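You operate a simulated robot arm through the tools that you are given. There is no shell and no other tool. Be economical: measure what you need, move in short steps, check, and stop when the job is done.

Carry out the task below with a simulated robot arm. There is one attempt and no reset: what you move stays moved.

TASK
Warm the orange cell to 25 degrees and move it to the tester.
Fine: warmer switched off.
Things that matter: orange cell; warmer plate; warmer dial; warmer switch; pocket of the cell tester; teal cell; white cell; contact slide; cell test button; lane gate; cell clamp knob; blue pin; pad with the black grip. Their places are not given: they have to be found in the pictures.

It is judged by the outcome, as a careful person would: the job done as asked, and still so three seconds after it is handed in. It fails if anything else is knocked over, pushed out of place, dropped, spilled or broken.

THE ROBOT
A 6-joint arm with a two-finger parallel gripper, fixed in place. Base frame: the origin is at the foot of the arm, x ahead of it, y to its left, z up. Lengths are in cm, angles in degrees, forces in N, time in s.
With the tool pointing down near the work surface it reaches from about 18 to 46 cm from the base axis. Its first joint turns from -70.0 to 70.0 degrees. Payload 1.9 kg.
Tool frame: the origin (TCP) lies between the finger pads and is the grasp point; the fingertips stand 2.3 cm ahead of it; z points along the fingers, y is the line along which they close. The gripper opens to 9.4 cm. The fingers are 3.8 cm wide and 1 cm thick; the gripper's body (5.4 by 9.6 cm) begins 3.9 cm behind the TCP.
Orientation is told as [roll, pitch, yaw] about the base's x, y, z axes, in that order, counted from this pose: with the fingers straight down and closing along the base's y, the tool's x points along the base's -x, its y along +y and its z along -z.

THE INTERFACE
- The arm moves only by the tool servo_tool. Its arguments are lists of equal length, an entry for each row: "delta_pos": the shift along the tool's x, y, z in cm, a list of three; "rot": the turn, a rotation vector about the tool's x, y, z in rad, a list of three; "gripper": the gripper command, from -1 (fully open) to 1 (shut), values between in proportion. In form: {"delta_pos": [[tx, ty, tz], ...], "rot": [[wx, wy, wz], ...], "gripper": [gripper, ...]}. A call has 1 to 12 rows; each row shifts and turns the commanded pose from where the row before left it, along the tool's axes as they then stand. A row lasts 0.2 s, in which the tool goes at most 5 cm and 8.6 degrees; a call with a longer step from one row to the next is refused whole, and so is a gripper value outside its range. A pose out of reach is approached as far as the arm can. The call stops where the force on the tool passes 40 N (or 10 N more than at its start, if that is more) or the arm is blocked; 0.2 s more then pass. The fingers move at their own pace (about 10.8 cm/s each) and stop on an object; they squeeze with about 31 N. The grip force told is the motor's: it shows also when the fingers shut on nothing. Time passes only in rows, and 0.2 s behind the last, so rows that do not move let the fingers close. It gives the time, the measured TCP pose, the force on the tool (base axes), the opening and the grip force at its end, in the units of the frame above (readings bear some noise).
- Cameras (640 x 400 px; columns grow to the right, rows downward): "scene" is fixed at [8.13, 35.07, 41.71]; the picture's right is [-0.35, -0.94, 0.00], its down [-0.57, 0.22, -0.79] and it looks along [0.74, -0.28, -0.61] (base axes); focal length 214 px, centre (320, 200). "wrist" rides on the gripper at [-3.9, 0, -4.4] in the tool frame; the picture's right is [0.00, -1.00, 0.00], its down [0.97, 0.00, -0.24] and it looks along [0.24, 0.00, 0.97] (tool axes); focal length 218 px, centre (320, 200).
- snapshot(camera): a new picture of that camera. No time passes.
- locate(camera, pixels): for up to 12 pixels [column, row] of the newest picture of that camera ("zoom" is the newest enlarged one), the place [x, y, z] in the base frame of the surface seen there, good to about 0.2 cm. No time passes.
- close_up(camera, box): a new picture of the part [left, top, right, bottom] of that camera's present view, enlarged. No time passes.
- sign_off(): hands the job in; it is judged then, once.

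Work in short steps. Measure before you move; look again where a grasp or a placing could have gone wrong, and mend it. You have 80 turns and 54 pictures in all, the two below and enlarged ones among them. Open the gripper and draw the arm clear of the work before you hand the job in, unless the task says otherwise; then end with one line.

The tools are called after "Request:" as name(argument=value, ...) on one line, values as JSON. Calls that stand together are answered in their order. servo_tool: Moves the arm, as the interface text tells. Its arguments: {"type":"object","properties":{"delta_pos":{"type":"array"},"rot":{"type":"array"},"gripper":{"type":"array"}},"required":["delta_pos","rot","gripper"]} The other tools are called the same way: snapshot (camera) takes a picture; locate (camera, pixels) gives the place of the surface under pixels of a picture; close_up (camera, box) takes an enlarged picture of a part of a camera's view; sign_off () hands the job in.

At the start:

```text
time_s: 0.0
tcp_pos: [30.29, 1.66, 31.68]
orientation: [0.0, 0.0, -0.1]
force: [-0.2, -0.7, -0.4]
opening: 9.38
finger_force: 0.1
```

scene: 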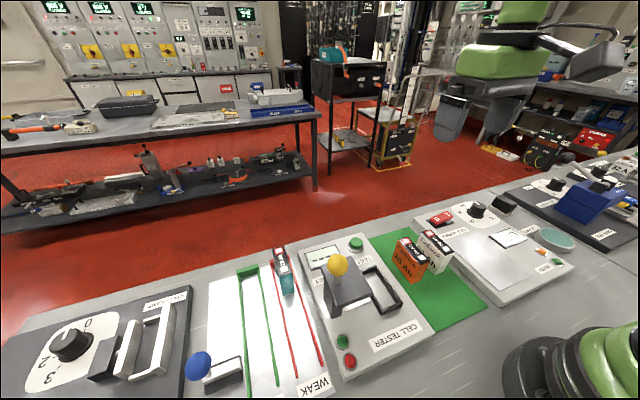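
wrist: 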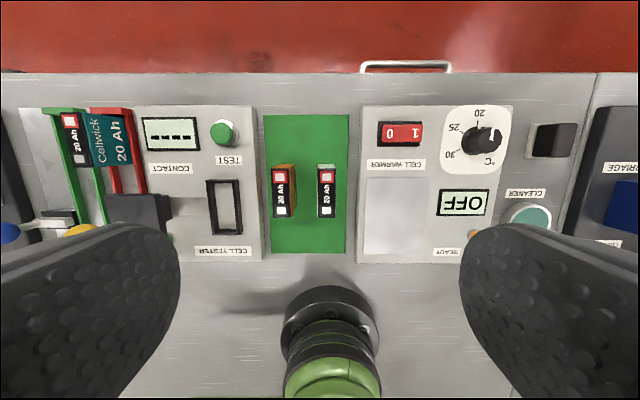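

The wrist view shows the tester (left), the green mat with two cells at (285,190) and (326,190), and the warmer (right). I'll enlarge the key areas.

Request:
close_up(camera="wrist", box=[350, 90, 590, 270])

Request:
close_up(camera="wrist", box=[20, 90, 350, 270])

Request:
close_up(camera="scene", box=[290, 190, 590, 390])

Request:
locate(camera="wrist", pixels=[[388, 133], [416, 133], [402, 133], [481, 141], [495, 134], [398, 215], [224, 207], [279, 190], [327, 190], [224, 132], [80, 232], [240, 207]])

Request:
locate(camera="scene", pixels=[[411, 248], [433, 240], [338, 264], [345, 290], [384, 290], [372, 272], [477, 211], [441, 217], [485, 263], [407, 270], [425, 262], [400, 306]])

```text
2.22 times, centred on (470, 180) of wrist
```

zoom: 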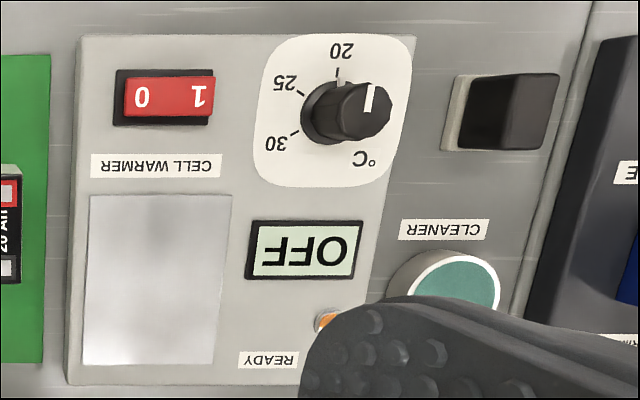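

```text
1.94 times, centred on (185, 180) of wrist
```

zoom: 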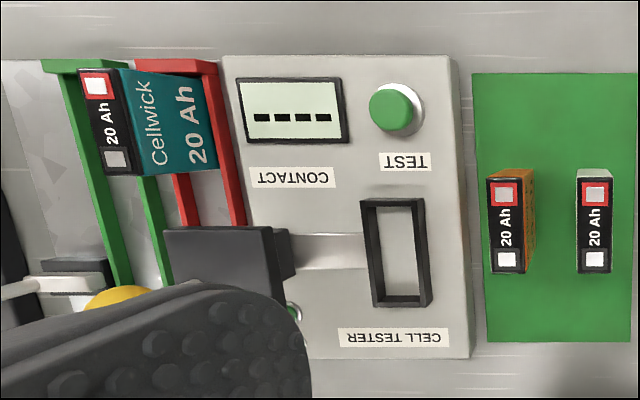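

```text
2.00 times, centred on (440, 290) of scene
```

zoom: 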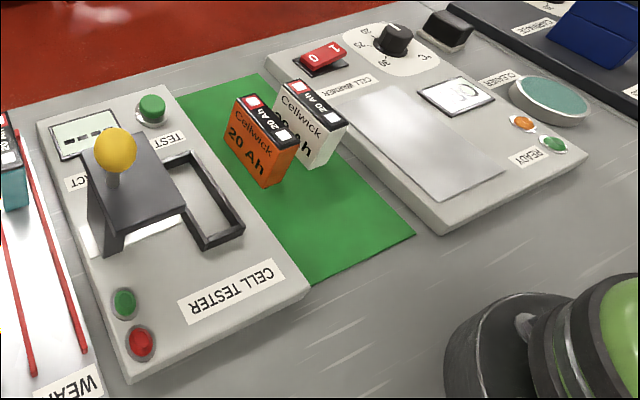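

```text
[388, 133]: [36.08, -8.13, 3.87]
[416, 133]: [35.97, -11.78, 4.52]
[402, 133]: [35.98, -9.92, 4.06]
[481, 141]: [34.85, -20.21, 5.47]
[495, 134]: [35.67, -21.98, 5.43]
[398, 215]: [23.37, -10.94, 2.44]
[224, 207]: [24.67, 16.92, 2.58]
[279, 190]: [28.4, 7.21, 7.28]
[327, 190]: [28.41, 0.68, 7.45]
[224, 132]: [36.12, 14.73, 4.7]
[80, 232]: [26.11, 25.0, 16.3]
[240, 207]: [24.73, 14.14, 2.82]
```

```text
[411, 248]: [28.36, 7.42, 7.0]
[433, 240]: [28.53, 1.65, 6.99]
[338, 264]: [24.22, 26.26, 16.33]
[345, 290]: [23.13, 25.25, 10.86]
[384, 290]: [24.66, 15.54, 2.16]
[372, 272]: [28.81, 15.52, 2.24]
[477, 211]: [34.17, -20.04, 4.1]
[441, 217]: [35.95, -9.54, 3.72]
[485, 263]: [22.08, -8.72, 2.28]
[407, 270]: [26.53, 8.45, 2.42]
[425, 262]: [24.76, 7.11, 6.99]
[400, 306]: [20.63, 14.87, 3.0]
```

Now I move over the warmer at a lower height for a better look at dial and switch.

Request:
servo_tool(delta_pos=[[0, -3.5, 2], [0, -3.5, 2], [0, -3.5, 2], [0, -3.5, 2], [0, -3.5, 2], [0, 0, 0]], rot=[[0, 0, 0], [0, 0, 0], [0, 0, 0], [0, 0, 0], [0, 0, 0], [0, 0, 0]], gripper=[-1, -1, -1, -1, -1, -1])

Request:
snapshot(camera="wrist")

```text
time_s: 1.4
tcp_pos: [30.39, -15.97, 21.61]
orientation: [0.0, 0.1, 0.0]
force: [-0.2, 0.0, 0.2]
opening: 9.41
finger_force: 0.0
```

```text
48 pictures are left
```

wrist: 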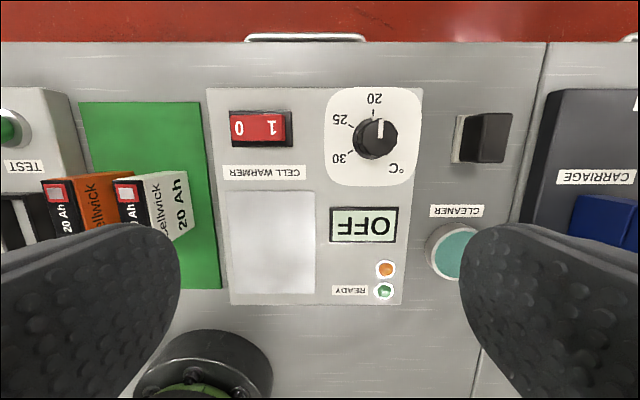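

Request:
close_up(camera="wrist", box=[310, 80, 438, 160])

Request:
locate(camera="wrist", pixels=[[380, 121], [379, 136], [380, 131], [373, 110], [349, 127], [352, 152], [396, 131], [239, 127], [271, 127], [270, 190], [270, 245], [270, 292]])

```text
5.00 times, centred on (374, 120) of wrist
```

zoom: 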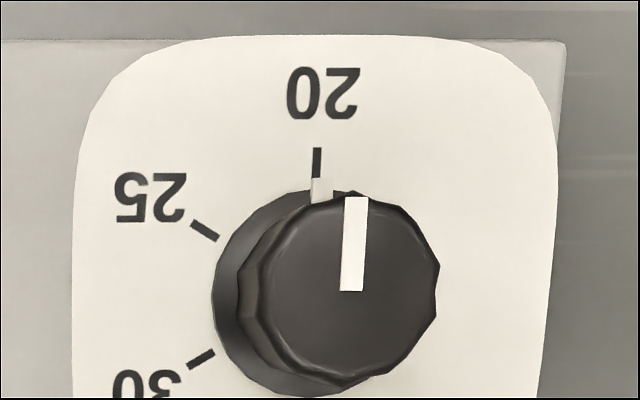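

```text
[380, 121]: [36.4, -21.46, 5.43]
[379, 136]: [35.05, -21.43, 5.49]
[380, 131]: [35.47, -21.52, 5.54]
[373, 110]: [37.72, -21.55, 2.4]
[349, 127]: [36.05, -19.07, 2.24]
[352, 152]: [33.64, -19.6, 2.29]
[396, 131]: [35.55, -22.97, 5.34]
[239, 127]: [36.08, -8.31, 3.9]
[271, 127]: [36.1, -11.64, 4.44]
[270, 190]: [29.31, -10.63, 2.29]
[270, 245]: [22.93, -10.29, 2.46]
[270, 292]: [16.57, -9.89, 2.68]
```

The pointer reads 20; the 25 tick is 60° counter-clockwise from above. Knob centre is about (35.0, −21.45), top z 5.45. I go above it with the gripper half open.

Request:
servo_tool(delta_pos=[[-1.53, -1.83, 3.2], [-1.53, -1.83, 3.2], [-1.53, -1.83, 3.2], [0, 0, 0]], rot=[[0, 0, 0], [0, 0, 0], [0, 0, 0], [0, 0, 0]], gripper=[-0.1, -0.1, -0.1, -0.1])

Request:
snapshot(camera="wrist")

Request:
locate(camera="wrist", pixels=[[320, 200], [320, 230], [300, 215], [340, 215], [480, 180]])

```text
time_s: 2.4
tcp_pos: [34.76, -21.47, 11.9]
orientation: [0.0, 0.0, 0.0]
force: [-0.1, 0.5, 0.7]
opening: 5.18
finger_force: 0.0
```

```text
46 pictures are left
```

wrist: 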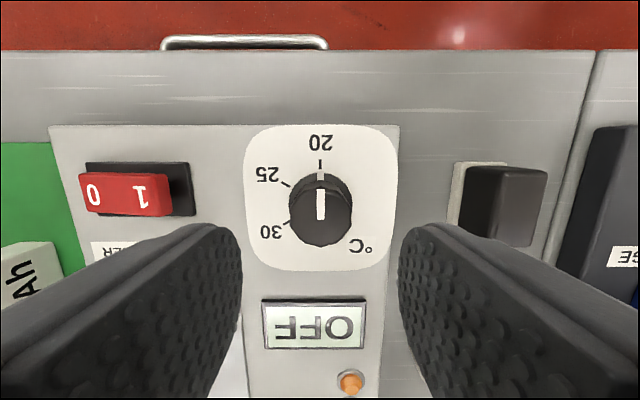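

```text
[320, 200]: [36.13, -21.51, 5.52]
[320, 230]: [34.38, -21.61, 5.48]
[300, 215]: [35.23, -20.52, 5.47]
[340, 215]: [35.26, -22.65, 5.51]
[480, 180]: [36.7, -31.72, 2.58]
```

The knob's centre is (35.1, −21.55). I go down and grip it.

Request:
servo_tool(delta_pos=[[-0.35, -0.1, 2.5], [0, 0, 2.5], [0, 0, 1.3], [0, 0, 0], [0, 0, 0], [0, 0, 0]], rot=[[0, 0, 0], [0, 0, 0], [0, 0, 0], [0, 0, 0], [0, 0, 0], [0, 0, 0]], gripper=[-0.1, -0.1, -0.1, 1, 1, 1])

```text
time_s: 3.7
tcp_pos: [35.29, -21.43, 5.79]
orientation: [-0.5, -0.2, 0.0]
force: [2.1, -3.7, -1.4]
opening: 3.38
finger_force: 44.9
stopped in row 6: the force on the tool passed its limit (the readings are from after the stop); the commanded pose is now the measured one
```

Gripped at 3.38 cm; now I turn it 60° (negative about tool z).

Request:
servo_tool(delta_pos=[[0, 0, 0], [0, 0, 0], [0, 0, 0], [0, 0, 0], [0, 0, 0], [0, 0, 0], [0, 0, 0], [0, 0, 0], [0, 0, 0]], rot=[[0, 0, -0.131], [0, 0, -0.131], [0, 0, -0.131], [0, 0, -0.131], [0, 0, -0.131], [0, 0, -0.131], [0, 0, -0.131], [0, 0, -0.131], [0, 0, 0]], gripper=[1, 1, 1, 1, 1, 1, 1, 1, 1])

```text
time_s: 5.0
tcp_pos: [35.1, -21.28, 5.83]
orientation: [0.0, 0.0, 37.1]
force: [-5.2, 3.5, 2.8]
opening: 3.37
finger_force: 45.3
stopped in row 6: the force on the tool passed its limit (the readings are from after the stop); the commanded pose is now the measured one
```

Stopped part way (37°) on a force limit; check how the pointer stands.

Request:
snapshot(camera="wrist")

```text
45 pictures are left
```

wrist: 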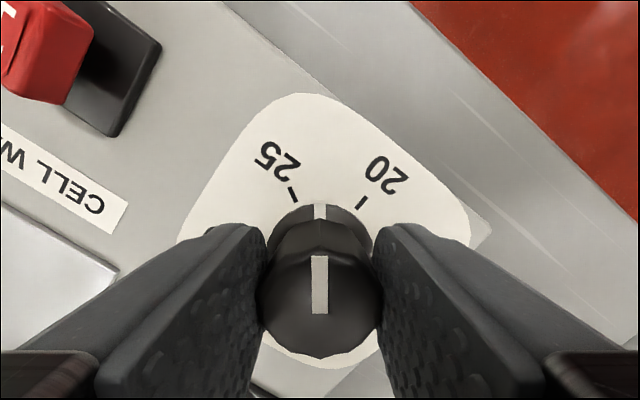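

The knob follows the gripper. Continue the remaining ~23° in gentler steps.

Request:
servo_tool(delta_pos=[[0, 0, 0], [0, 0, 0], [0, 0, 0], [0, 0, 0], [0, 0, 0], [0, 0, 0], [0, 0, 0]], rot=[[0, 0, -0.08], [0, 0, -0.08], [0, 0, -0.08], [0, 0, -0.08], [0, 0, -0.08], [0, 0, 0], [0, 0, 0]], gripper=[1, 1, 1, 1, 1, 1, 1])

Request:
snapshot(camera="wrist")

```text
time_s: 6.5
tcp_pos: [35.11, -21.31, 5.75]
orientation: [0.3, 0.0, 60.1]
force: [-14.0, 32.2, 2.0]
opening: 3.35
finger_force: 45.1
```

```text
44 pictures are left
```

wrist: 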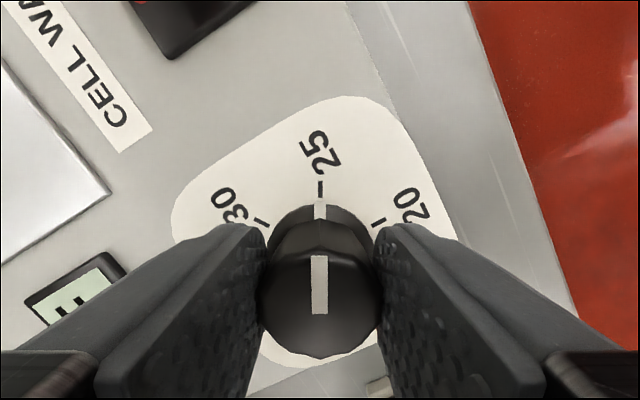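

The pointer lines up with 25. Release and rise straight up, then turn back.

Request:
servo_tool(delta_pos=[[0, 0, 0], [0, 0, 0], [0, 0, -3], [0, 0, -4]], rot=[[0, 0, 0], [0, 0, 0], [0, 0, 0], [0, 0, 0]], gripper=[-0.1, -0.1, -0.1, -0.1])

Request:
servo_tool(delta_pos=[[0, 0, 0], [0, 0, 0], [0, 0, 0], [0, 0, 0], [0, 0, 0], [0, 0, 0], [0, 0, 0], [0, 0, 0], [0, 0, 0]], rot=[[0, 0, 0.131], [0, 0, 0.131], [0, 0, 0.131], [0, 0, 0.131], [0, 0, 0.131], [0, 0, 0.131], [0, 0, 0.131], [0, 0, 0.131], [0, 0, 0]], gripper=[1, 1, 1, 1, 1, 1, 1, 1, 1])

Request:
snapshot(camera="wrist")

```text
time_s: 7.5
tcp_pos: [35.12, -21.41, 13.03]
orientation: [0.1, 0.1, 60.0]
force: [0.2, 0.3, -0.4]
opening: 5.16
finger_force: 0.1
```

```text
time_s: 9.6
tcp_pos: [35.38, -21.42, 12.76]
orientation: [0.0, 0.2, -0.1]
force: [0.2, 0.0, -0.1]
opening: 0.0
finger_force: 30.9
```

```text
43 pictures are left
```

wrist: 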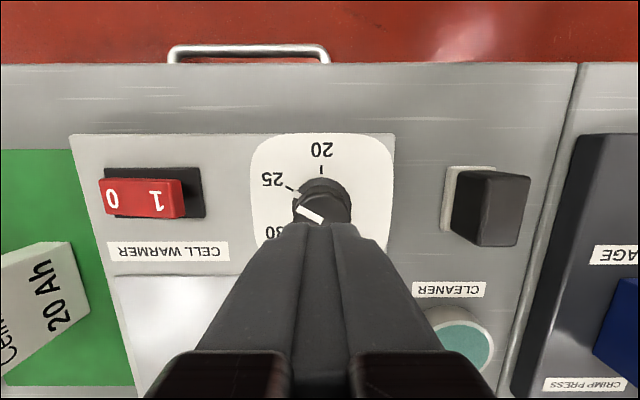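

Dial at 25. Next I press the "1" side of the rocker (36.0, −11.7, z 4.45) with closed fingers.

Request:
servo_tool(delta_pos=[[-0.3, 3.3, 0], [-0.3, 3.3, 0], [0, 3.1, 0], [0, 0, 3], [0, 0, 2], [0, 0, 0.5], [0, 0, 0.4], [0, 0, 0.3], [0, 0, 0.3]], rot=[[0, 0, 0], [0, 0, 0], [0, 0, 0], [0, 0, 0], [0, 0, 0], [0, 0, 0], [0, 0, 0], [0, 0, 0], [0, 0, 0]], gripper=[1, 1, 1, 1, 1, 1, 1, 1, 1])

Request:
close_up(camera="scene", box=[400, 190, 580, 310])

```text
time_s: 11.6
tcp_pos: [35.8, -11.72, 6.32]
orientation: [0.1, 0.2, -0.1]
force: [-2.0, -0.6, 4.6]
opening: 0.0
finger_force: 31.2
```

```text
3.33 times, centred on (490, 250) of scene
```

zoom: 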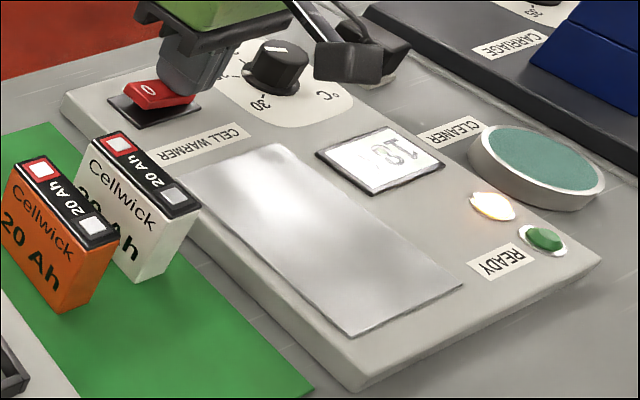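

The warmer is on (display about 18, orange lamp lit). I rise and move above the orange cell, gripper opening.

Request:
servo_tool(delta_pos=[[0, 0, -4], [0, 0, -4], [0, 0, -3], [2, 4.5, 0], [2, 4.5, 0], [2, 4.5, 0], [1.5, 4.5, 0], [0, 0, 0]], rot=[[0, 0, 0], [0, 0, 0], [0, 0, 0], [0, 0, 0], [0, 0, 0], [0, 0, 0], [0, 0, 0], [0, 0, 0]], gripper=[1, 1, 1, 1, 0, 0, -0.1, -0.1])

Request:
snapshot(camera="wrist")

```text
time_s: 13.3
tcp_pos: [28.08, 6.42, 17.3]
orientation: [0.0, 0.1, 0.0]
force: [-0.4, -0.3, 0.0]
opening: 5.18
finger_force: 0.0
```

```text
41 pictures are left
```

wrist: 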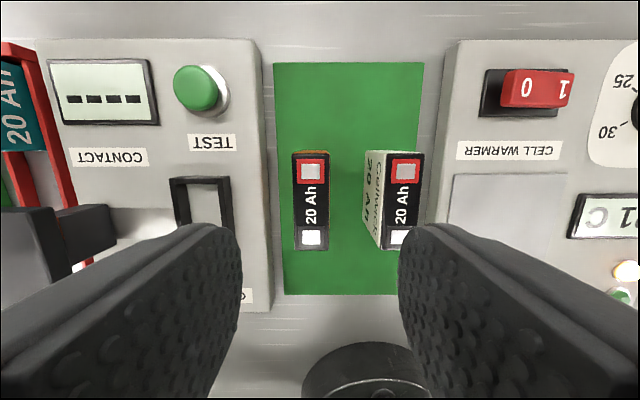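

Measure the cell, pocket and slide from here.

Request:
locate(camera="wrist", pixels=[[295, 158], [328, 158], [297, 247], [328, 247], [383, 200], [421, 200], [186, 182], [224, 182], [205, 210], [105, 208], [117, 236], [222, 205]])

```text
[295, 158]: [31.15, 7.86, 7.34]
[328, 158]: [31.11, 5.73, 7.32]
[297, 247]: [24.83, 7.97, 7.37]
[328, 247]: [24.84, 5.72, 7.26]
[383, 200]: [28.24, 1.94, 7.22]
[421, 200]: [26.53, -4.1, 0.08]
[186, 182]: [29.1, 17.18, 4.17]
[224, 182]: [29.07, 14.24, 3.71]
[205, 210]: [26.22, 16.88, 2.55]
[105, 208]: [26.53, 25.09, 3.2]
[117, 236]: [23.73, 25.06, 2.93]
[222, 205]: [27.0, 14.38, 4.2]
```

Orange cell: centre (28.0, 6.85), 2.2 × 6.4, top 7.3; white cell edge at y 1.94, so the half-open fingers clear it. I descend to TCP z 5.6 and grip.

Request:
servo_tool(delta_pos=[[0.08, 0.43, 3], [0, 0, 3], [0, 0, 3], [0, 0, 2.7], [0, 0, 0], [0, 0, 0], [0, 0, 0]], rot=[[0, 0, 0], [0, 0, 0], [0, 0, 0], [0, 0, 0], [0, 0, 0], [0, 0, 0], [0, 0, 0]], gripper=[-0.1, -0.1, -0.1, -0.1, -0.1, 1, 1])

```text
time_s: 14.9
tcp_pos: [28.08, 6.7, 5.76]
orientation: [0.0, 0.1, 0.0]
force: [-0.9, 0.4, 0.8]
opening: 2.58
finger_force: 31.0
```

Gripped (2.58). Lift 10 cm and carry over the white cell to above the warmer plate.

Request:
servo_tool(delta_pos=[[0, 0, -3], [0, 0, -3.5], [0, 0, -3.5], [0, 0, 0], [0.9, -3.5, 0], [0.9, -3.5, 0], [0.9, -3.5, 0], [0.9, -3.5, 0], [0.5, -3.4, 0], [0, 0, 0]], rot=[[0, 0, 0], [0, 0, 0], [0, 0, 0], [0, 0, 0], [0, 0, 0], [0, 0, 0], [0, 0, 0], [0, 0, 0], [0, 0, 0], [0, 0, 0]], gripper=[1, 1, 1, 1, 1, 1, 1, 1, 1, 1])

Request:
snapshot(camera="scene")

Request:
snapshot(camera="wrist")

```text
time_s: 17.1
tcp_pos: [24.06, -10.56, 15.75]
orientation: [0.0, 0.1, 0.0]
force: [0.2, -0.5, -2.1]
opening: 2.58
finger_force: 30.8
```

```text
40 pictures are left
```

scene: 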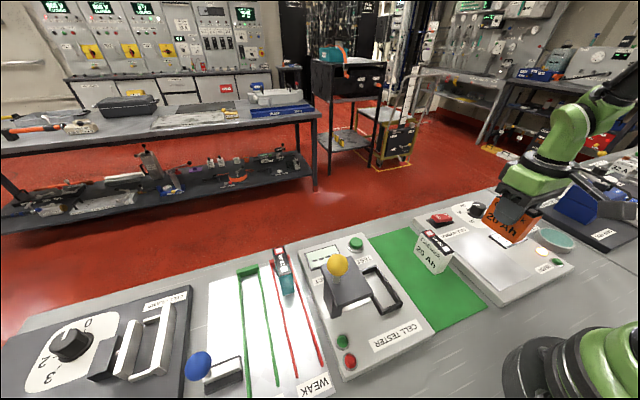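

```text
39 pictures are left
```

wrist: 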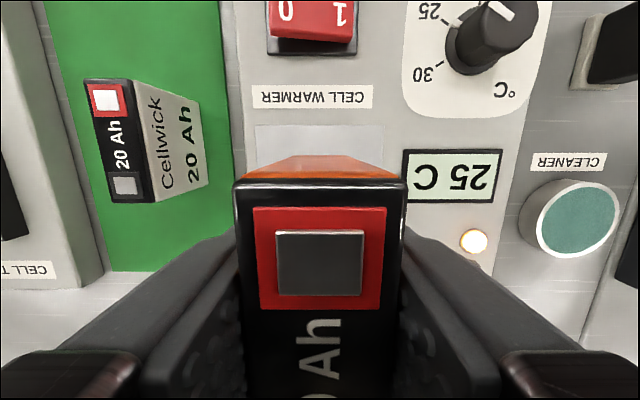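

Display already shows 25 C. The cell is held well above the plate; I lower it by 7.4 cm then creep to contact.

Request:
servo_tool(delta_pos=[[0, 0, 2.5], [0, 0, 2.5], [0, 0, 2], [0, 0, 0.3], [0, 0, 0.1], [0, 0, 0.1], [0, 0, 0]], rot=[[0, 0, 0], [0, 0, 0], [0, 0, 0], [0, 0, 0], [0, 0, 0], [0, 0, 0], [0, 0, 0]], gripper=[1, 1, 1, 1, 1, 1, 1])

Request:
close_up(camera="scene", box=[400, 190, 580, 310])

```text
time_s: 18.8
tcp_pos: [24.1, -10.76, 7.84]
orientation: [0.1, 0.1, 0.0]
force: [-0.4, -0.1, -2.9]
opening: 2.56
finger_force: 31.6
```

```text
3.33 times, centred on (490, 250) of scene
```

zoom: 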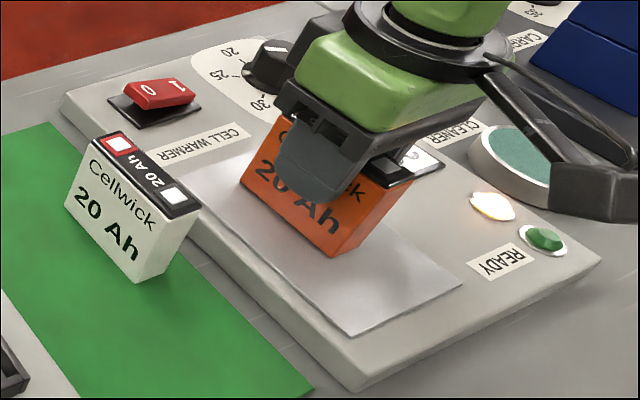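

Force still shows the hanging weight, so it isn't touching yet; I creep further.

Request:
servo_tool(delta_pos=[[0, 0, 0.1], [0, 0, 0.1], [0, 0, 0.1]], rot=[[0, 0, 0], [0, 0, 0], [0, 0, 0]], gripper=[1, 1, 1])

```text
time_s: 19.6
tcp_pos: [24.23, -10.57, 7.6]
orientation: [-0.2, 0.1, 0.0]
force: [1.0, 9.0, 28.6]
opening: 2.59
finger_force: 31.0
```

In contact. I ease off slightly, open, and rise to a viewing height.

Request:
servo_tool(delta_pos=[[0, 0, -0.12], [0, 0, 0], [0, 0, 0], [0, 0, -3], [0, 0, -3.5], [0, 0, -3.5], [0, 0, 0]], rot=[[0, 0, 0], [0, 0, 0], [0, 0, 0], [0, 0, 0], [0, 0, 0], [0, 0, 0], [0, 0, 0]], gripper=[1, -0.1, -0.1, -0.1, -0.1, -0.1, -0.1])

Request:
snapshot(camera="wrist")

Request:
close_up(camera="scene", box=[400, 190, 580, 310])

```text
time_s: 21.1
tcp_pos: [24.22, -10.5, 17.8]
orientation: [0.0, 0.1, -0.1]
force: [0.0, 0.4, -0.4]
opening: 5.14
finger_force: 0.0
```

```text
37 pictures are left
```

wrist: 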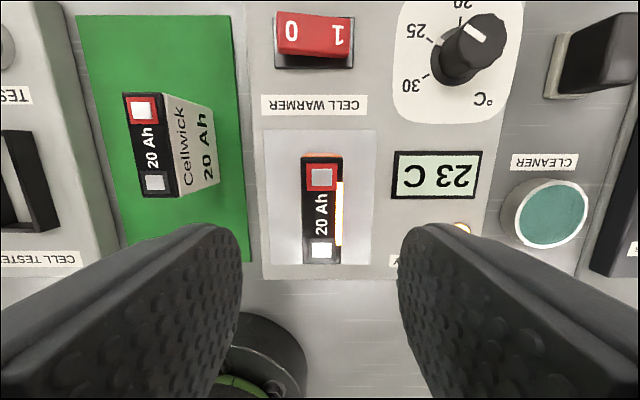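

```text
3.33 times, centred on (490, 250) of scene
```

zoom: 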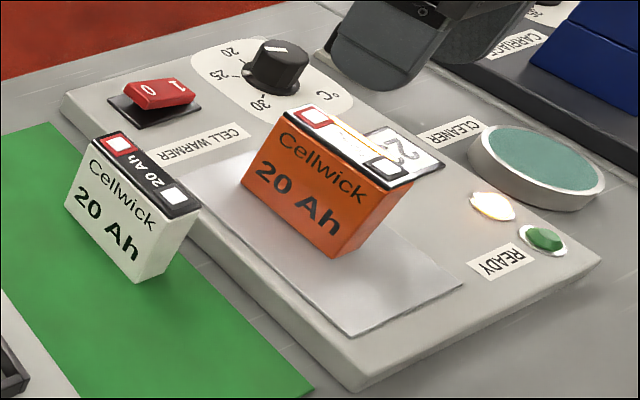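

The cell stands on the plate; display shows 23 C. Wait for READY.

Request:
servo_tool(delta_pos=[[0, 0, 0], [0, 0, 0], [0, 0, 0], [0, 0, 0], [0, 0, 0], [0, 0, 0], [0, 0, 0], [0, 0, 0], [0, 0, 0], [0, 0, 0], [0, 0, 0], [0, 0, 0]], rot=[[0, 0, 0], [0, 0, 0], [0, 0, 0], [0, 0, 0], [0, 0, 0], [0, 0, 0], [0, 0, 0], [0, 0, 0], [0, 0, 0], [0, 0, 0], [0, 0, 0], [0, 0, 0]], gripper=[-0.1, -0.1, -0.1, -0.1, -0.1, -0.1, -0.1, -0.1, -0.1, -0.1, -0.1, -0.1])

Request:
close_up(camera="wrist", box=[240, 120, 560, 320])

Request:
close_up(camera="scene", box=[400, 190, 580, 310])

```text
time_s: 23.8
tcp_pos: [24.24, -10.48, 17.78]
orientation: [0.0, 0.1, -0.1]
force: [0.7, -0.8, -0.1]
opening: 5.19
finger_force: 0.1
```

```text
2.00 times, centred on (400, 220) of wrist
```

zoom: 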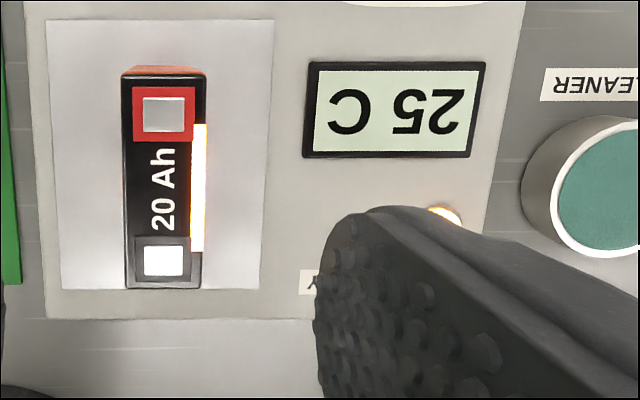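

```text
3.33 times, centred on (490, 250) of scene
```

zoom: 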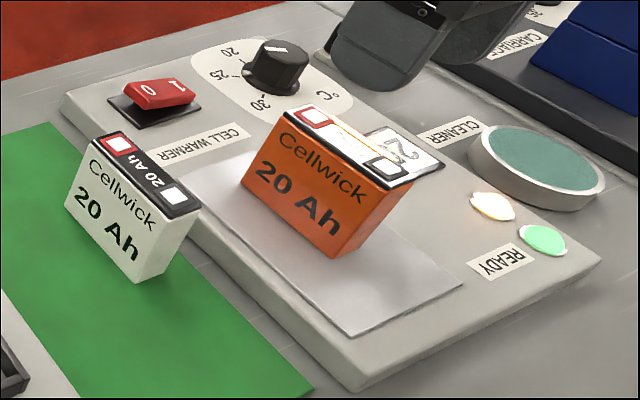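

READY is lit at 25 C. I let it settle a little longer, then regrip the cell.

Request:
servo_tool(delta_pos=[[0, 0, 0], [0, 0, 0], [0, 0, 0], [0, 0, 0], [0, 0, 0], [0, 0, 0], [0, 0, 0], [0, 0, 0], [0, 0, 0], [0, 0, 0]], rot=[[0, 0, 0], [0, 0, 0], [0, 0, 0], [0, 0, 0], [0, 0, 0], [0, 0, 0], [0, 0, 0], [0, 0, 0], [0, 0, 0], [0, 0, 0]], gripper=[-0.1, -0.1, -0.1, -0.1, -0.1, -0.1, -0.1, -0.1, -0.1, -0.1])

Request:
snapshot(camera="wrist")

Request:
locate(camera="wrist", pixels=[[304, 175], [338, 175], [305, 258], [337, 258], [321, 160]])

Request:
close_up(camera="scene", box=[400, 190, 580, 310])

```text
time_s: 25.9
tcp_pos: [24.23, -10.36, 17.71]
orientation: [0.0, 0.0, 0.0]
force: [-0.4, 0.8, -0.5]
opening: 5.16
finger_force: 0.1
```

```text
33 pictures are left
```

wrist: 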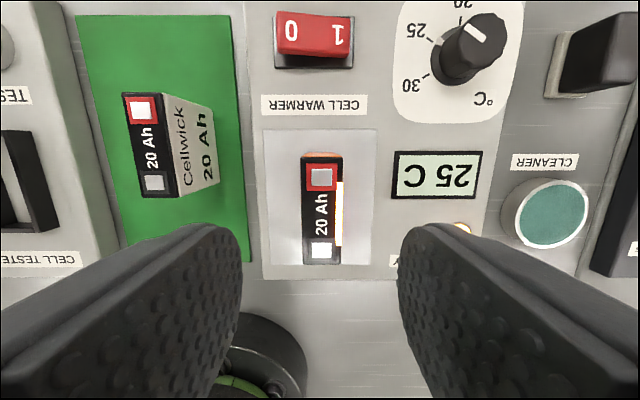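

```text
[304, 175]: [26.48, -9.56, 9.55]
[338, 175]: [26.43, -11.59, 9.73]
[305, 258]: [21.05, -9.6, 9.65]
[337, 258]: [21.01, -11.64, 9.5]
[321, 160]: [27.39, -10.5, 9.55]
```

```text
3.33 times, centred on (490, 250) of scene
```

zoom: 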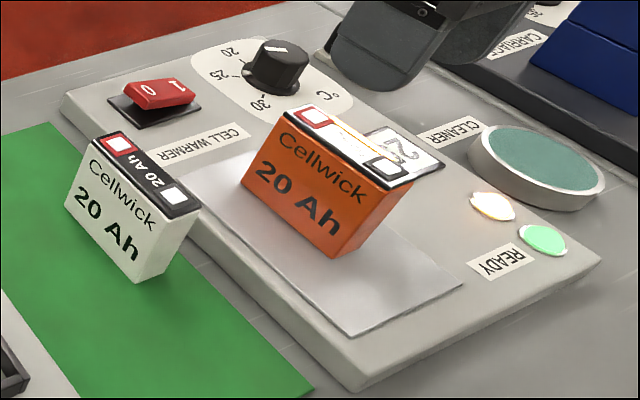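

Cell on plate at (24.2, −10.6). Before gripping, I take a good look at the tester pocket from above.

Request:
servo_tool(delta_pos=[[0, 4.3, -1], [0, 4.3, -1], [0, 4.3, -1], [0, 4.3, -1], [0, 4.3, -1], [0, 4.3, -1], [0, 0, 0]], rot=[[0, 0, 0], [0, 0, 0], [0, 0, 0], [0, 0, 0], [0, 0, 0], [0, 0, 0], [0, 0, 0]], gripper=[-0.1, -0.1, -0.1, -0.1, -0.1, -0.1, -0.1])

Request:
snapshot(camera="wrist")

```text
time_s: 27.6
tcp_pos: [24.39, 15.28, 24.01]
orientation: [0.0, 0.1, -0.2]
force: [0.7, 1.0, 0.6]
opening: 5.18
finger_force: 0.1
```

```text
31 pictures are left
```

wrist: 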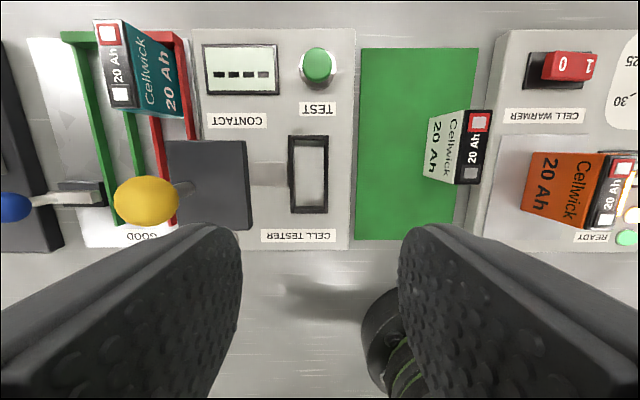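

Request:
close_up(camera="wrist", box=[160, 120, 352, 240])

Request:
locate(camera="wrist", pixels=[[291, 175], [326, 175], [308, 138], [308, 210], [308, 175], [248, 160], [210, 180], [248, 200], [270, 175], [298, 180], [320, 180]])

Request:
close_up(camera="scene", box=[295, 225, 445, 385])

```text
3.33 times, centred on (256, 180) of wrist
```

zoom: 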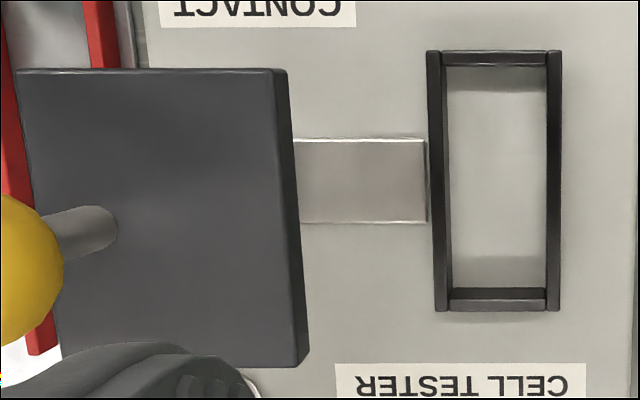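

```text
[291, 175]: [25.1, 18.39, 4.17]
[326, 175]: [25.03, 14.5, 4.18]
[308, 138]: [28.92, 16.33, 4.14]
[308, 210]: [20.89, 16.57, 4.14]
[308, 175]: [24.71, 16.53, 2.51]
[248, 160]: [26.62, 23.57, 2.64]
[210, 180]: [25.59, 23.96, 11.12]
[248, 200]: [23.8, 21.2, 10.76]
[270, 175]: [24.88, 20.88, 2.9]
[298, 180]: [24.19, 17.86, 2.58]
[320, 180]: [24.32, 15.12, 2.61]
```

```text
2.50 times, centred on (370, 305) of scene
```

zoom: 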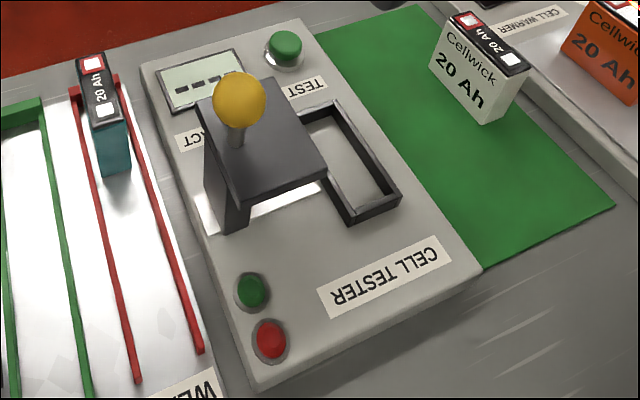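

Pocket centre ≈ (24.9, 16.45), rim z 4.15, floor ~2.55; the slide's plate edge is at y ≈ 20.9, top ~11.1. I'll grip the cell high (6.5 above its bottom) so the body clears the slide. Going back to the cell.

Request:
servo_tool(delta_pos=[[0.03, -4.3, 1], [0.03, -4.3, 1], [0.03, -4.3, 1], [0.03, -4.3, 1], [0.03, -4.3, 1], [0.03, -4.3, 1], [0, 0, 0]], rot=[[0, 0, 0], [0, 0, 0], [0, 0, 0], [0, 0, 0], [0, 0, 0], [0, 0, 0], [0, 0, 0]], gripper=[-0.1, -0.1, -0.1, -0.1, -0.1, -0.1, -0.1])

Request:
close_up(camera="wrist", box=[240, 120, 560, 320])

```text
time_s: 29.1
tcp_pos: [24.17, -10.59, 17.69]
orientation: [0.0, 0.1, 0.0]
force: [0.1, 0.4, -0.1]
opening: 5.19
finger_force: 0.0
```

```text
2.00 times, centred on (400, 220) of wrist
```

zoom: 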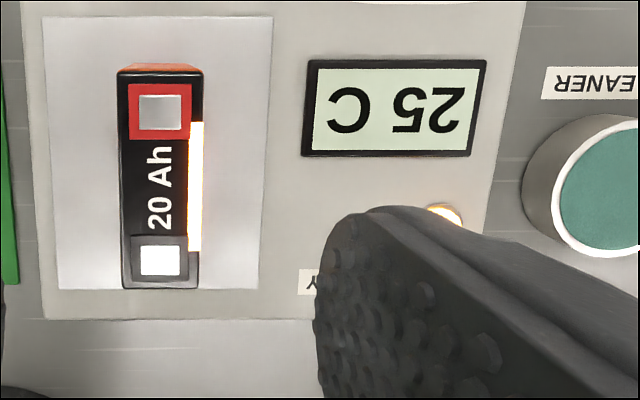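

Still 25 C. Descend to TCP z ≈ 8.8 and grip, then lift.

Request:
servo_tool(delta_pos=[[0, 0, 3], [0, 0, 3], [0, 0, 2.9], [0, 0, 0], [0, 0, 0], [0, 0, 0], [0, 0, 0]], rot=[[0, 0, 0], [0, 0, 0], [0, 0, 0], [0, 0, 0], [0, 0, 0], [0, 0, 0], [0, 0, 0]], gripper=[-0.1, -0.1, -0.1, -0.1, 1, 1, 1])

Request:
servo_tool(delta_pos=[[0, 0, -3], [0, 0, -3], [0, 0, -3], [0, 4, 0], [0, 4, 0], [0, 4, 0], [0, 4, 0], [-0.2, 4, 0], [-0.2, 4, 0], [-0.2, 3, 0], [0, 0, 0]], rot=[[0, 0, 0], [0, 0, 0], [0, 0, 0], [0, 0, 0], [0, 0, 0], [0, 0, 0], [0, 0, 0], [0, 0, 0], [0, 0, 0], [0, 0, 0], [0, 0, 0]], gripper=[1, 1, 1, 1, 1, 1, 1, 1, 1, 1, 1])

Request:
snapshot(camera="scene")

Request:
snapshot(camera="wrist")

```text
time_s: 30.8
tcp_pos: [24.04, -10.59, 8.67]
orientation: [0.1, 0.1, -0.1]
force: [-0.5, 0.1, -0.3]
opening: 2.6
finger_force: 31.4
```

```text
time_s: 33.1
tcp_pos: [24.54, 16.58, 17.94]
orientation: [0.0, 0.2, -0.1]
force: [0.2, 0.3, -2.9]
opening: 2.56
finger_force: 31.4
```

```text
27 pictures are left
```

scene: 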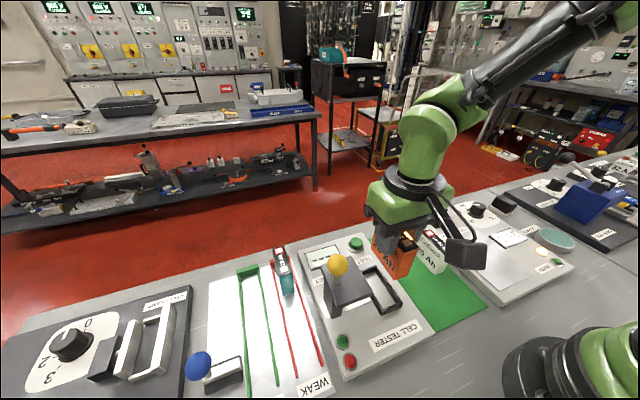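

```text
26 pictures are left
```

wrist: 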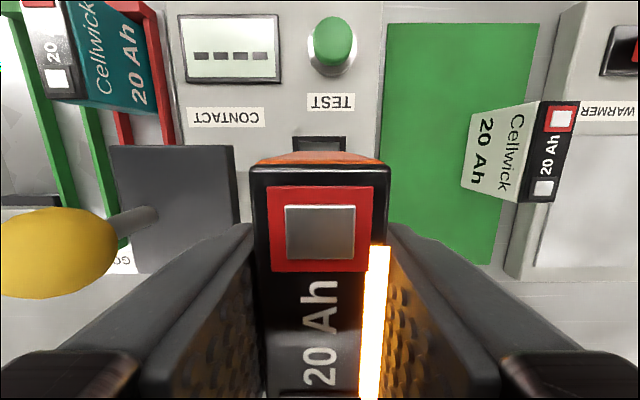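

The cell is held above the pocket; the glowing strip remains. Locate cell ends and slide edge for fine alignment.

Request:
locate(camera="wrist", pixels=[[320, 172], [258, 190], [384, 190], [320, 140], [297, 142], [344, 142], [235, 200], [236, 160]])

Request:
close_up(camera="scene", box=[315, 210, 465, 330])

```text
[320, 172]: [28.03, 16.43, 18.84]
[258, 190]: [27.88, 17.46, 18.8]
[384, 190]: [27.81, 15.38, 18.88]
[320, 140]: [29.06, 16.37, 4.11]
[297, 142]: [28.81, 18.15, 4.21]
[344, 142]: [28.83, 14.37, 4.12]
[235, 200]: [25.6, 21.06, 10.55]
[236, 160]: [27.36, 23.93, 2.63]
```

```text
3.33 times, centred on (390, 270) of scene
```

zoom: 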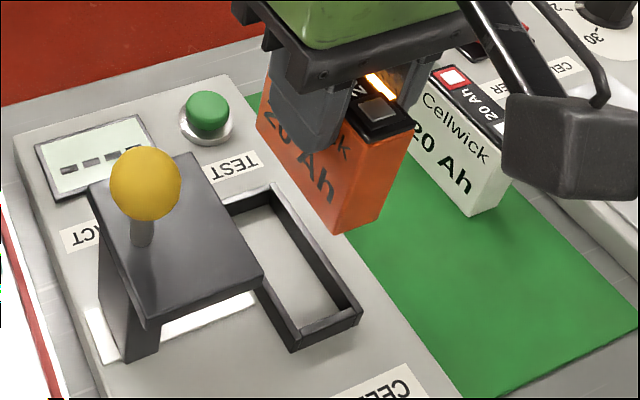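

Cell centre ≈ (24.6, 16.42); shift +0.3 in x, −0.07 in y, then lower to just above the rim and check.

Request:
servo_tool(delta_pos=[[-0.3, -0.07, 2.5], [0, 0, 2.5], [0, 0, 1.6], [0, 0, 0]], rot=[[0, 0, 0], [0, 0, 0], [0, 0, 0], [0, 0, 0]], gripper=[1, 1, 1, 1])

Request:
close_up(camera="scene", box=[315, 210, 465, 330])

Request:
snapshot(camera="wrist")

```text
time_s: 34.1
tcp_pos: [25.23, 16.54, 11.4]
orientation: [0.0, 0.1, -0.2]
force: [0.6, -0.7, -1.8]
opening: 2.58
finger_force: 30.8
```

```text
3.33 times, centred on (390, 270) of scene
```

zoom: 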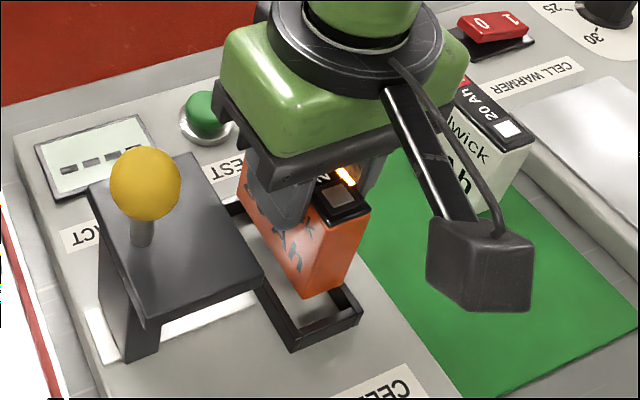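

```text
23 pictures are left
```

wrist: 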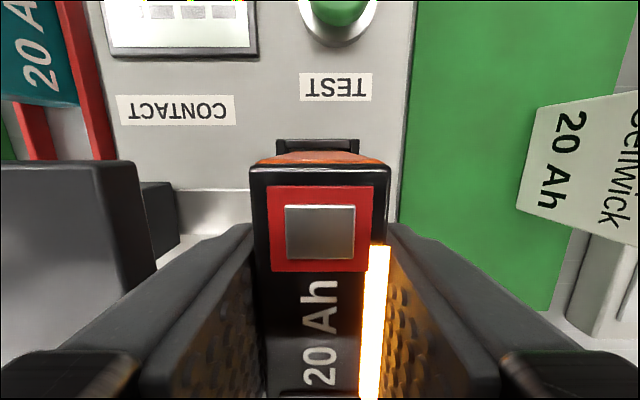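

TCP reads x 25.23, a bit more than intended; check against the frame.

Request:
locate(camera="wrist", pixels=[[320, 168], [320, 160], [317, 146], [283, 146], [353, 146], [256, 190], [386, 190], [317, 142]])

Request:
locate(camera="scene", pixels=[[397, 304], [406, 299], [402, 307], [411, 275], [398, 277]])

```text
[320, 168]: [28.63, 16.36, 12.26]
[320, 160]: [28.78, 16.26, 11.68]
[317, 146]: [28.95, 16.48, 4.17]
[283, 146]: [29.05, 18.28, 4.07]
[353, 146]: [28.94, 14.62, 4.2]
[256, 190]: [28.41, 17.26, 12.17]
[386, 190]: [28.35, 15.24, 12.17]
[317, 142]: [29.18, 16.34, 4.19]
```

```text
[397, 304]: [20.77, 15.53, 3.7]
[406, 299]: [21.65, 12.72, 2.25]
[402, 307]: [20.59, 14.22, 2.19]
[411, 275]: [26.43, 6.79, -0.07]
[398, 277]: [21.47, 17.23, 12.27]
```

Cell is ~0.25 too far in x; I shift back 0.25 and +0.08 in y, then lower gently.

Request:
servo_tool(delta_pos=[[0.25, 0.08, 0], [0, 0, 0], [0, 0, 0.5], [0, 0, 0.4], [0, 0, 0]], rot=[[0, 0, 0], [0, 0, 0], [0, 0, 0], [0, 0, 0], [0, 0, 0]], gripper=[1, 1, 1, 1, 1])

Request:
snapshot(camera="wrist")

Request:
locate(camera="wrist", pixels=[[320, 168], [320, 160], [317, 150], [283, 150], [353, 150], [256, 190], [386, 190]])

Request:
close_up(camera="scene", box=[345, 240, 435, 312])

```text
time_s: 35.4
tcp_pos: [24.78, 16.49, 10.54]
orientation: [-0.1, 0.0, -0.2]
force: [0.1, 0.7, -3.9]
opening: 2.59
finger_force: 31.5
```

```text
22 pictures are left
```

wrist: 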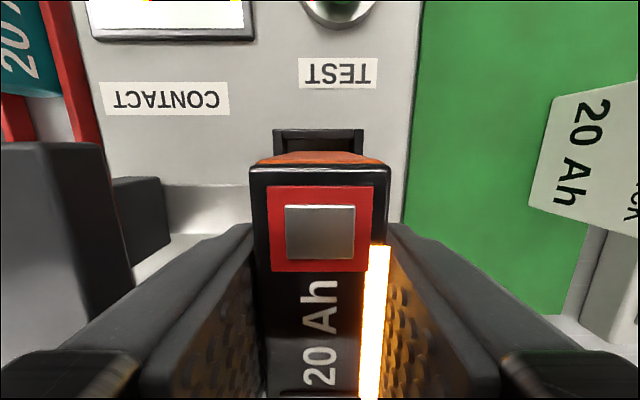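

```text
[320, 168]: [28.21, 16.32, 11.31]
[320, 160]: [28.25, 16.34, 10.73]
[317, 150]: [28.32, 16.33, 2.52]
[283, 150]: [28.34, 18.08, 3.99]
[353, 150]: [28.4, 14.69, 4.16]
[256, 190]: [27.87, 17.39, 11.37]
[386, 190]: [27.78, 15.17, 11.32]
```

```text
5.56 times, centred on (390, 276) of scene
```

zoom: 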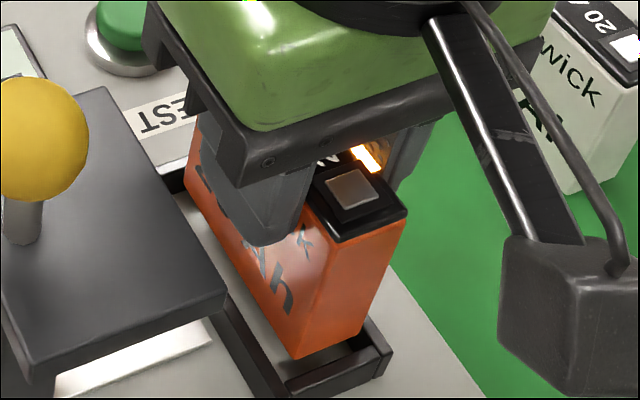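

Cell far face 28.25 inside the frame's inner 28.65; y aligned. Lower into the pocket.

Request:
servo_tool(delta_pos=[[-0.05, 0.04, 0.4], [0, 0, 0.4], [0, 0, 0.4], [0, 0, 0.2], [0, 0, 0.1], [0, 0, 0]], rot=[[0, 0, 0], [0, 0, 0], [0, 0, 0], [0, 0, 0], [0, 0, 0], [0, 0, 0]], gripper=[1, 1, 1, 1, 1, 1])

Request:
close_up(camera="scene", box=[345, 240, 435, 312])

```text
time_s: 36.8
tcp_pos: [24.71, 16.45, 8.98]
orientation: [0.0, 0.1, -0.1]
force: [0.4, -0.6, -2.6]
opening: 2.59
finger_force: 31.1
```

```text
5.56 times, centred on (390, 276) of scene
```

zoom: 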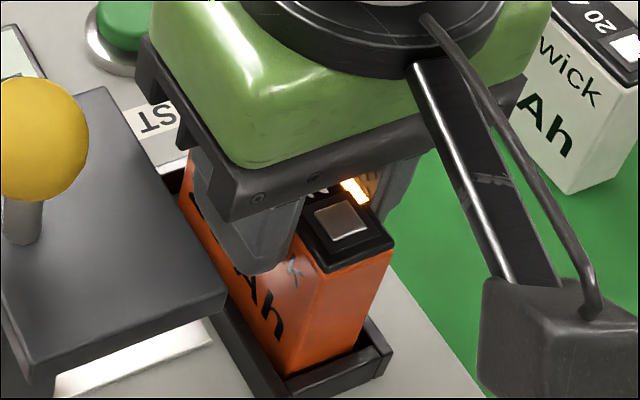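

It's entering the pocket without contact; creep to the floor.

Request:
servo_tool(delta_pos=[[0, 0, 0.1], [0, 0, 0.1], [0, 0, 0.1], [0, 0, 0]], rot=[[0, 0, 0], [0, 0, 0], [0, 0, 0], [0, 0, 0]], gripper=[1, 1, 1, 1])

```text
time_s: 37.8
tcp_pos: [24.75, 16.36, 8.75]
orientation: [0.0, 0.1, -0.1]
force: [0.8, -1.1, -0.3]
opening: 2.56
finger_force: 31.3
```

The hanging weight is now carried by the floor. Release with a small opening, and rise.

Request:
servo_tool(delta_pos=[[0, 0, 0.05], [0, 0, 0], [0, 0, 0], [0, 0, -2], [0, 0, -4], [0, 0, -4], [0, 0, 0]], rot=[[0, 0, 0], [0, 0, 0], [0, 0, 0], [0, 0, 0], [0, 0, 0], [0, 0, 0], [0, 0, 0]], gripper=[1, 0.1, 0.1, 0.1, 0.1, 0.1, 0.1])

Request:
snapshot(camera="wrist")

Request:
close_up(camera="scene", box=[300, 220, 450, 340])

```text
time_s: 39.4
tcp_pos: [24.62, 16.48, 19.07]
orientation: [0.0, 0.1, 0.0]
force: [0.3, -0.3, 0.2]
opening: 4.24
finger_force: 0.0
```

```text
19 pictures are left
```

wrist: 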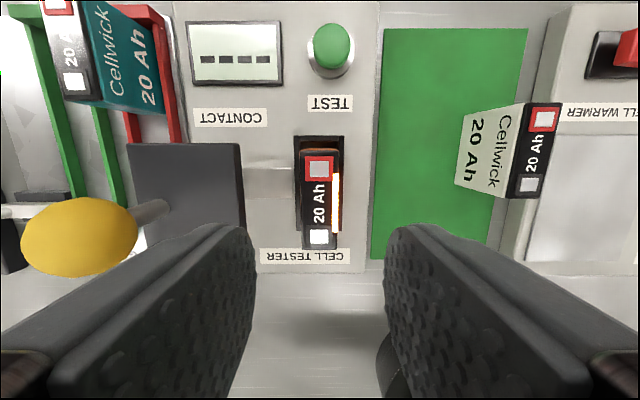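

```text
3.33 times, centred on (375, 280) of scene
```

zoom: 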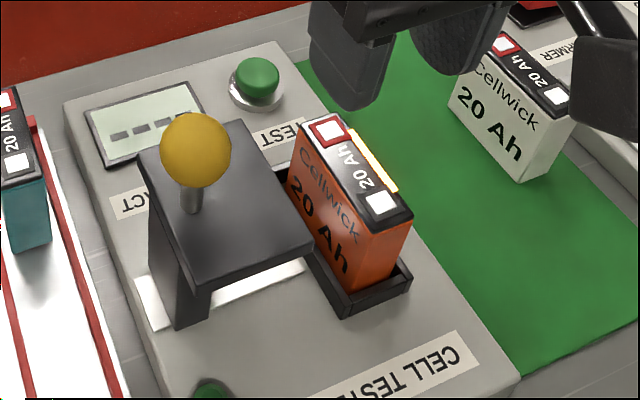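

Cell is seated in the pocket. Now switch the warmer off: press the "0" side at (36, −8.2) with closed fingers.

Request:
servo_tool(delta_pos=[[-1.9, -4.1, 0], [-1.9, -4.1, 0], [-1.9, -4.1, 0], [-1.9, -4.1, 0], [-1.9, -4.1, 0], [-1.8, -4.1, 0], [0, 0, 4], [0, 0, 4], [0, 0, 3.5], [0, 0, 0]], rot=[[0, 0, 0], [0, 0, 0], [0, 0, 0], [0, 0, 0], [0, 0, 0], [0, 0, 0], [0, 0, 0], [0, 0, 0], [0, 0, 0], [0, 0, 0]], gripper=[1, 1, 1, 1, 1, 1, 1, 1, 1, 1])

Request:
servo_tool(delta_pos=[[0, 0, 0.4], [0, 0, 0.4], [0, 0, 0.3], [0, 0, 0.2], [0, 0, 0]], rot=[[0, 0, 0], [0, 0, 0], [0, 0, 0], [0, 0, 0], [0, 0, 0]], gripper=[1, 1, 1, 1, 1])

Request:
close_up(camera="scene", box=[400, 190, 580, 310])

```text
time_s: 41.5
tcp_pos: [35.73, -8.27, 7.14]
orientation: [-0.1, 0.2, -0.2]
force: [-0.6, -0.5, -0.3]
opening: 0.04
finger_force: 31.3
```

```text
time_s: 42.4
tcp_pos: [35.96, -8.26, 6.31]
orientation: [0.0, 0.2, -0.3]
force: [-4.3, 1.8, 10.9]
opening: 0.02
finger_force: 31.1
stopped in row 4: the force on the tool passed its limit (the readings are from after the stop); the commanded pose is now the measured one
```

```text
3.33 times, centred on (490, 250) of scene
```

zoom: 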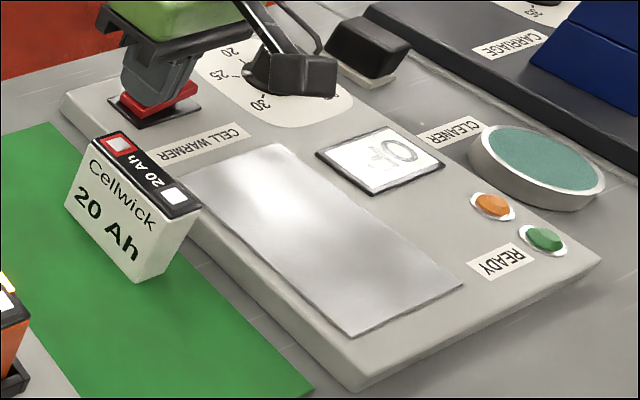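

Lamps are out and the display shows OFF. I rise, clear the work and open the gripper, then check.

Request:
servo_tool(delta_pos=[[0, 0, -4], [0, 0, -4.5], [0, 0, -4.5], [0, 0, -4.5], [0, 0, -4.5], [2, 2, 0], [0, 0, 0], [0, 0, 0]], rot=[[0, 0, 0], [0, 0, 0], [0, 0, 0], [0, 0, 0], [0, 0, 0], [0, 0, 0], [0, 0, 0], [0, 0, 0]], gripper=[1, 1, 1, 1, -1, -1, -1, -1])

Request:
snapshot(camera="scene")

Request:
snapshot(camera="wrist")

```text
time_s: 44.2
tcp_pos: [34.2, -6.28, 28.18]
orientation: [0.0, 0.2, -0.3]
force: [1.5, 0.2, 1.1]
opening: 9.4
finger_force: 0.0
```

```text
16 pictures are left
```

scene: 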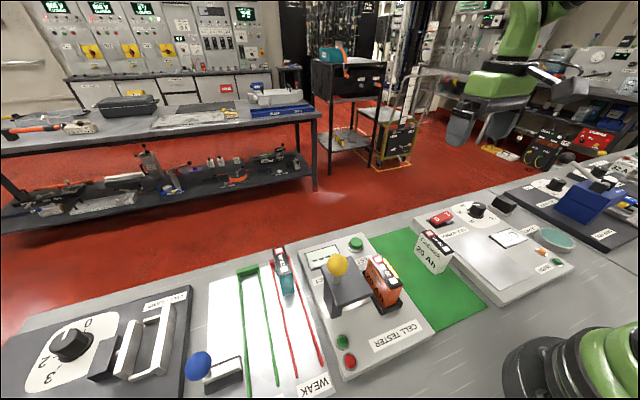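

```text
15 pictures are left
```

wrist: 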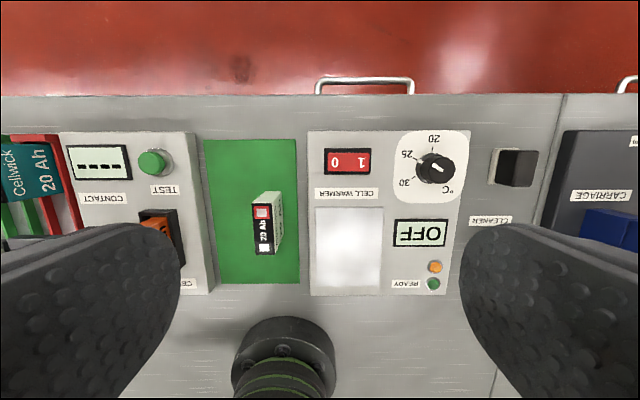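

Everything is in place: cell in the tester pocket, warmer OFF, dial at 25, other items undisturbed, arm clear.

Request:
sign_off()

```text
The job is handed in.
```

The orange cell was warmed until the warmer showed 25 °C with READY lit, then moved into the tester pocket, and the warmer is switched off.
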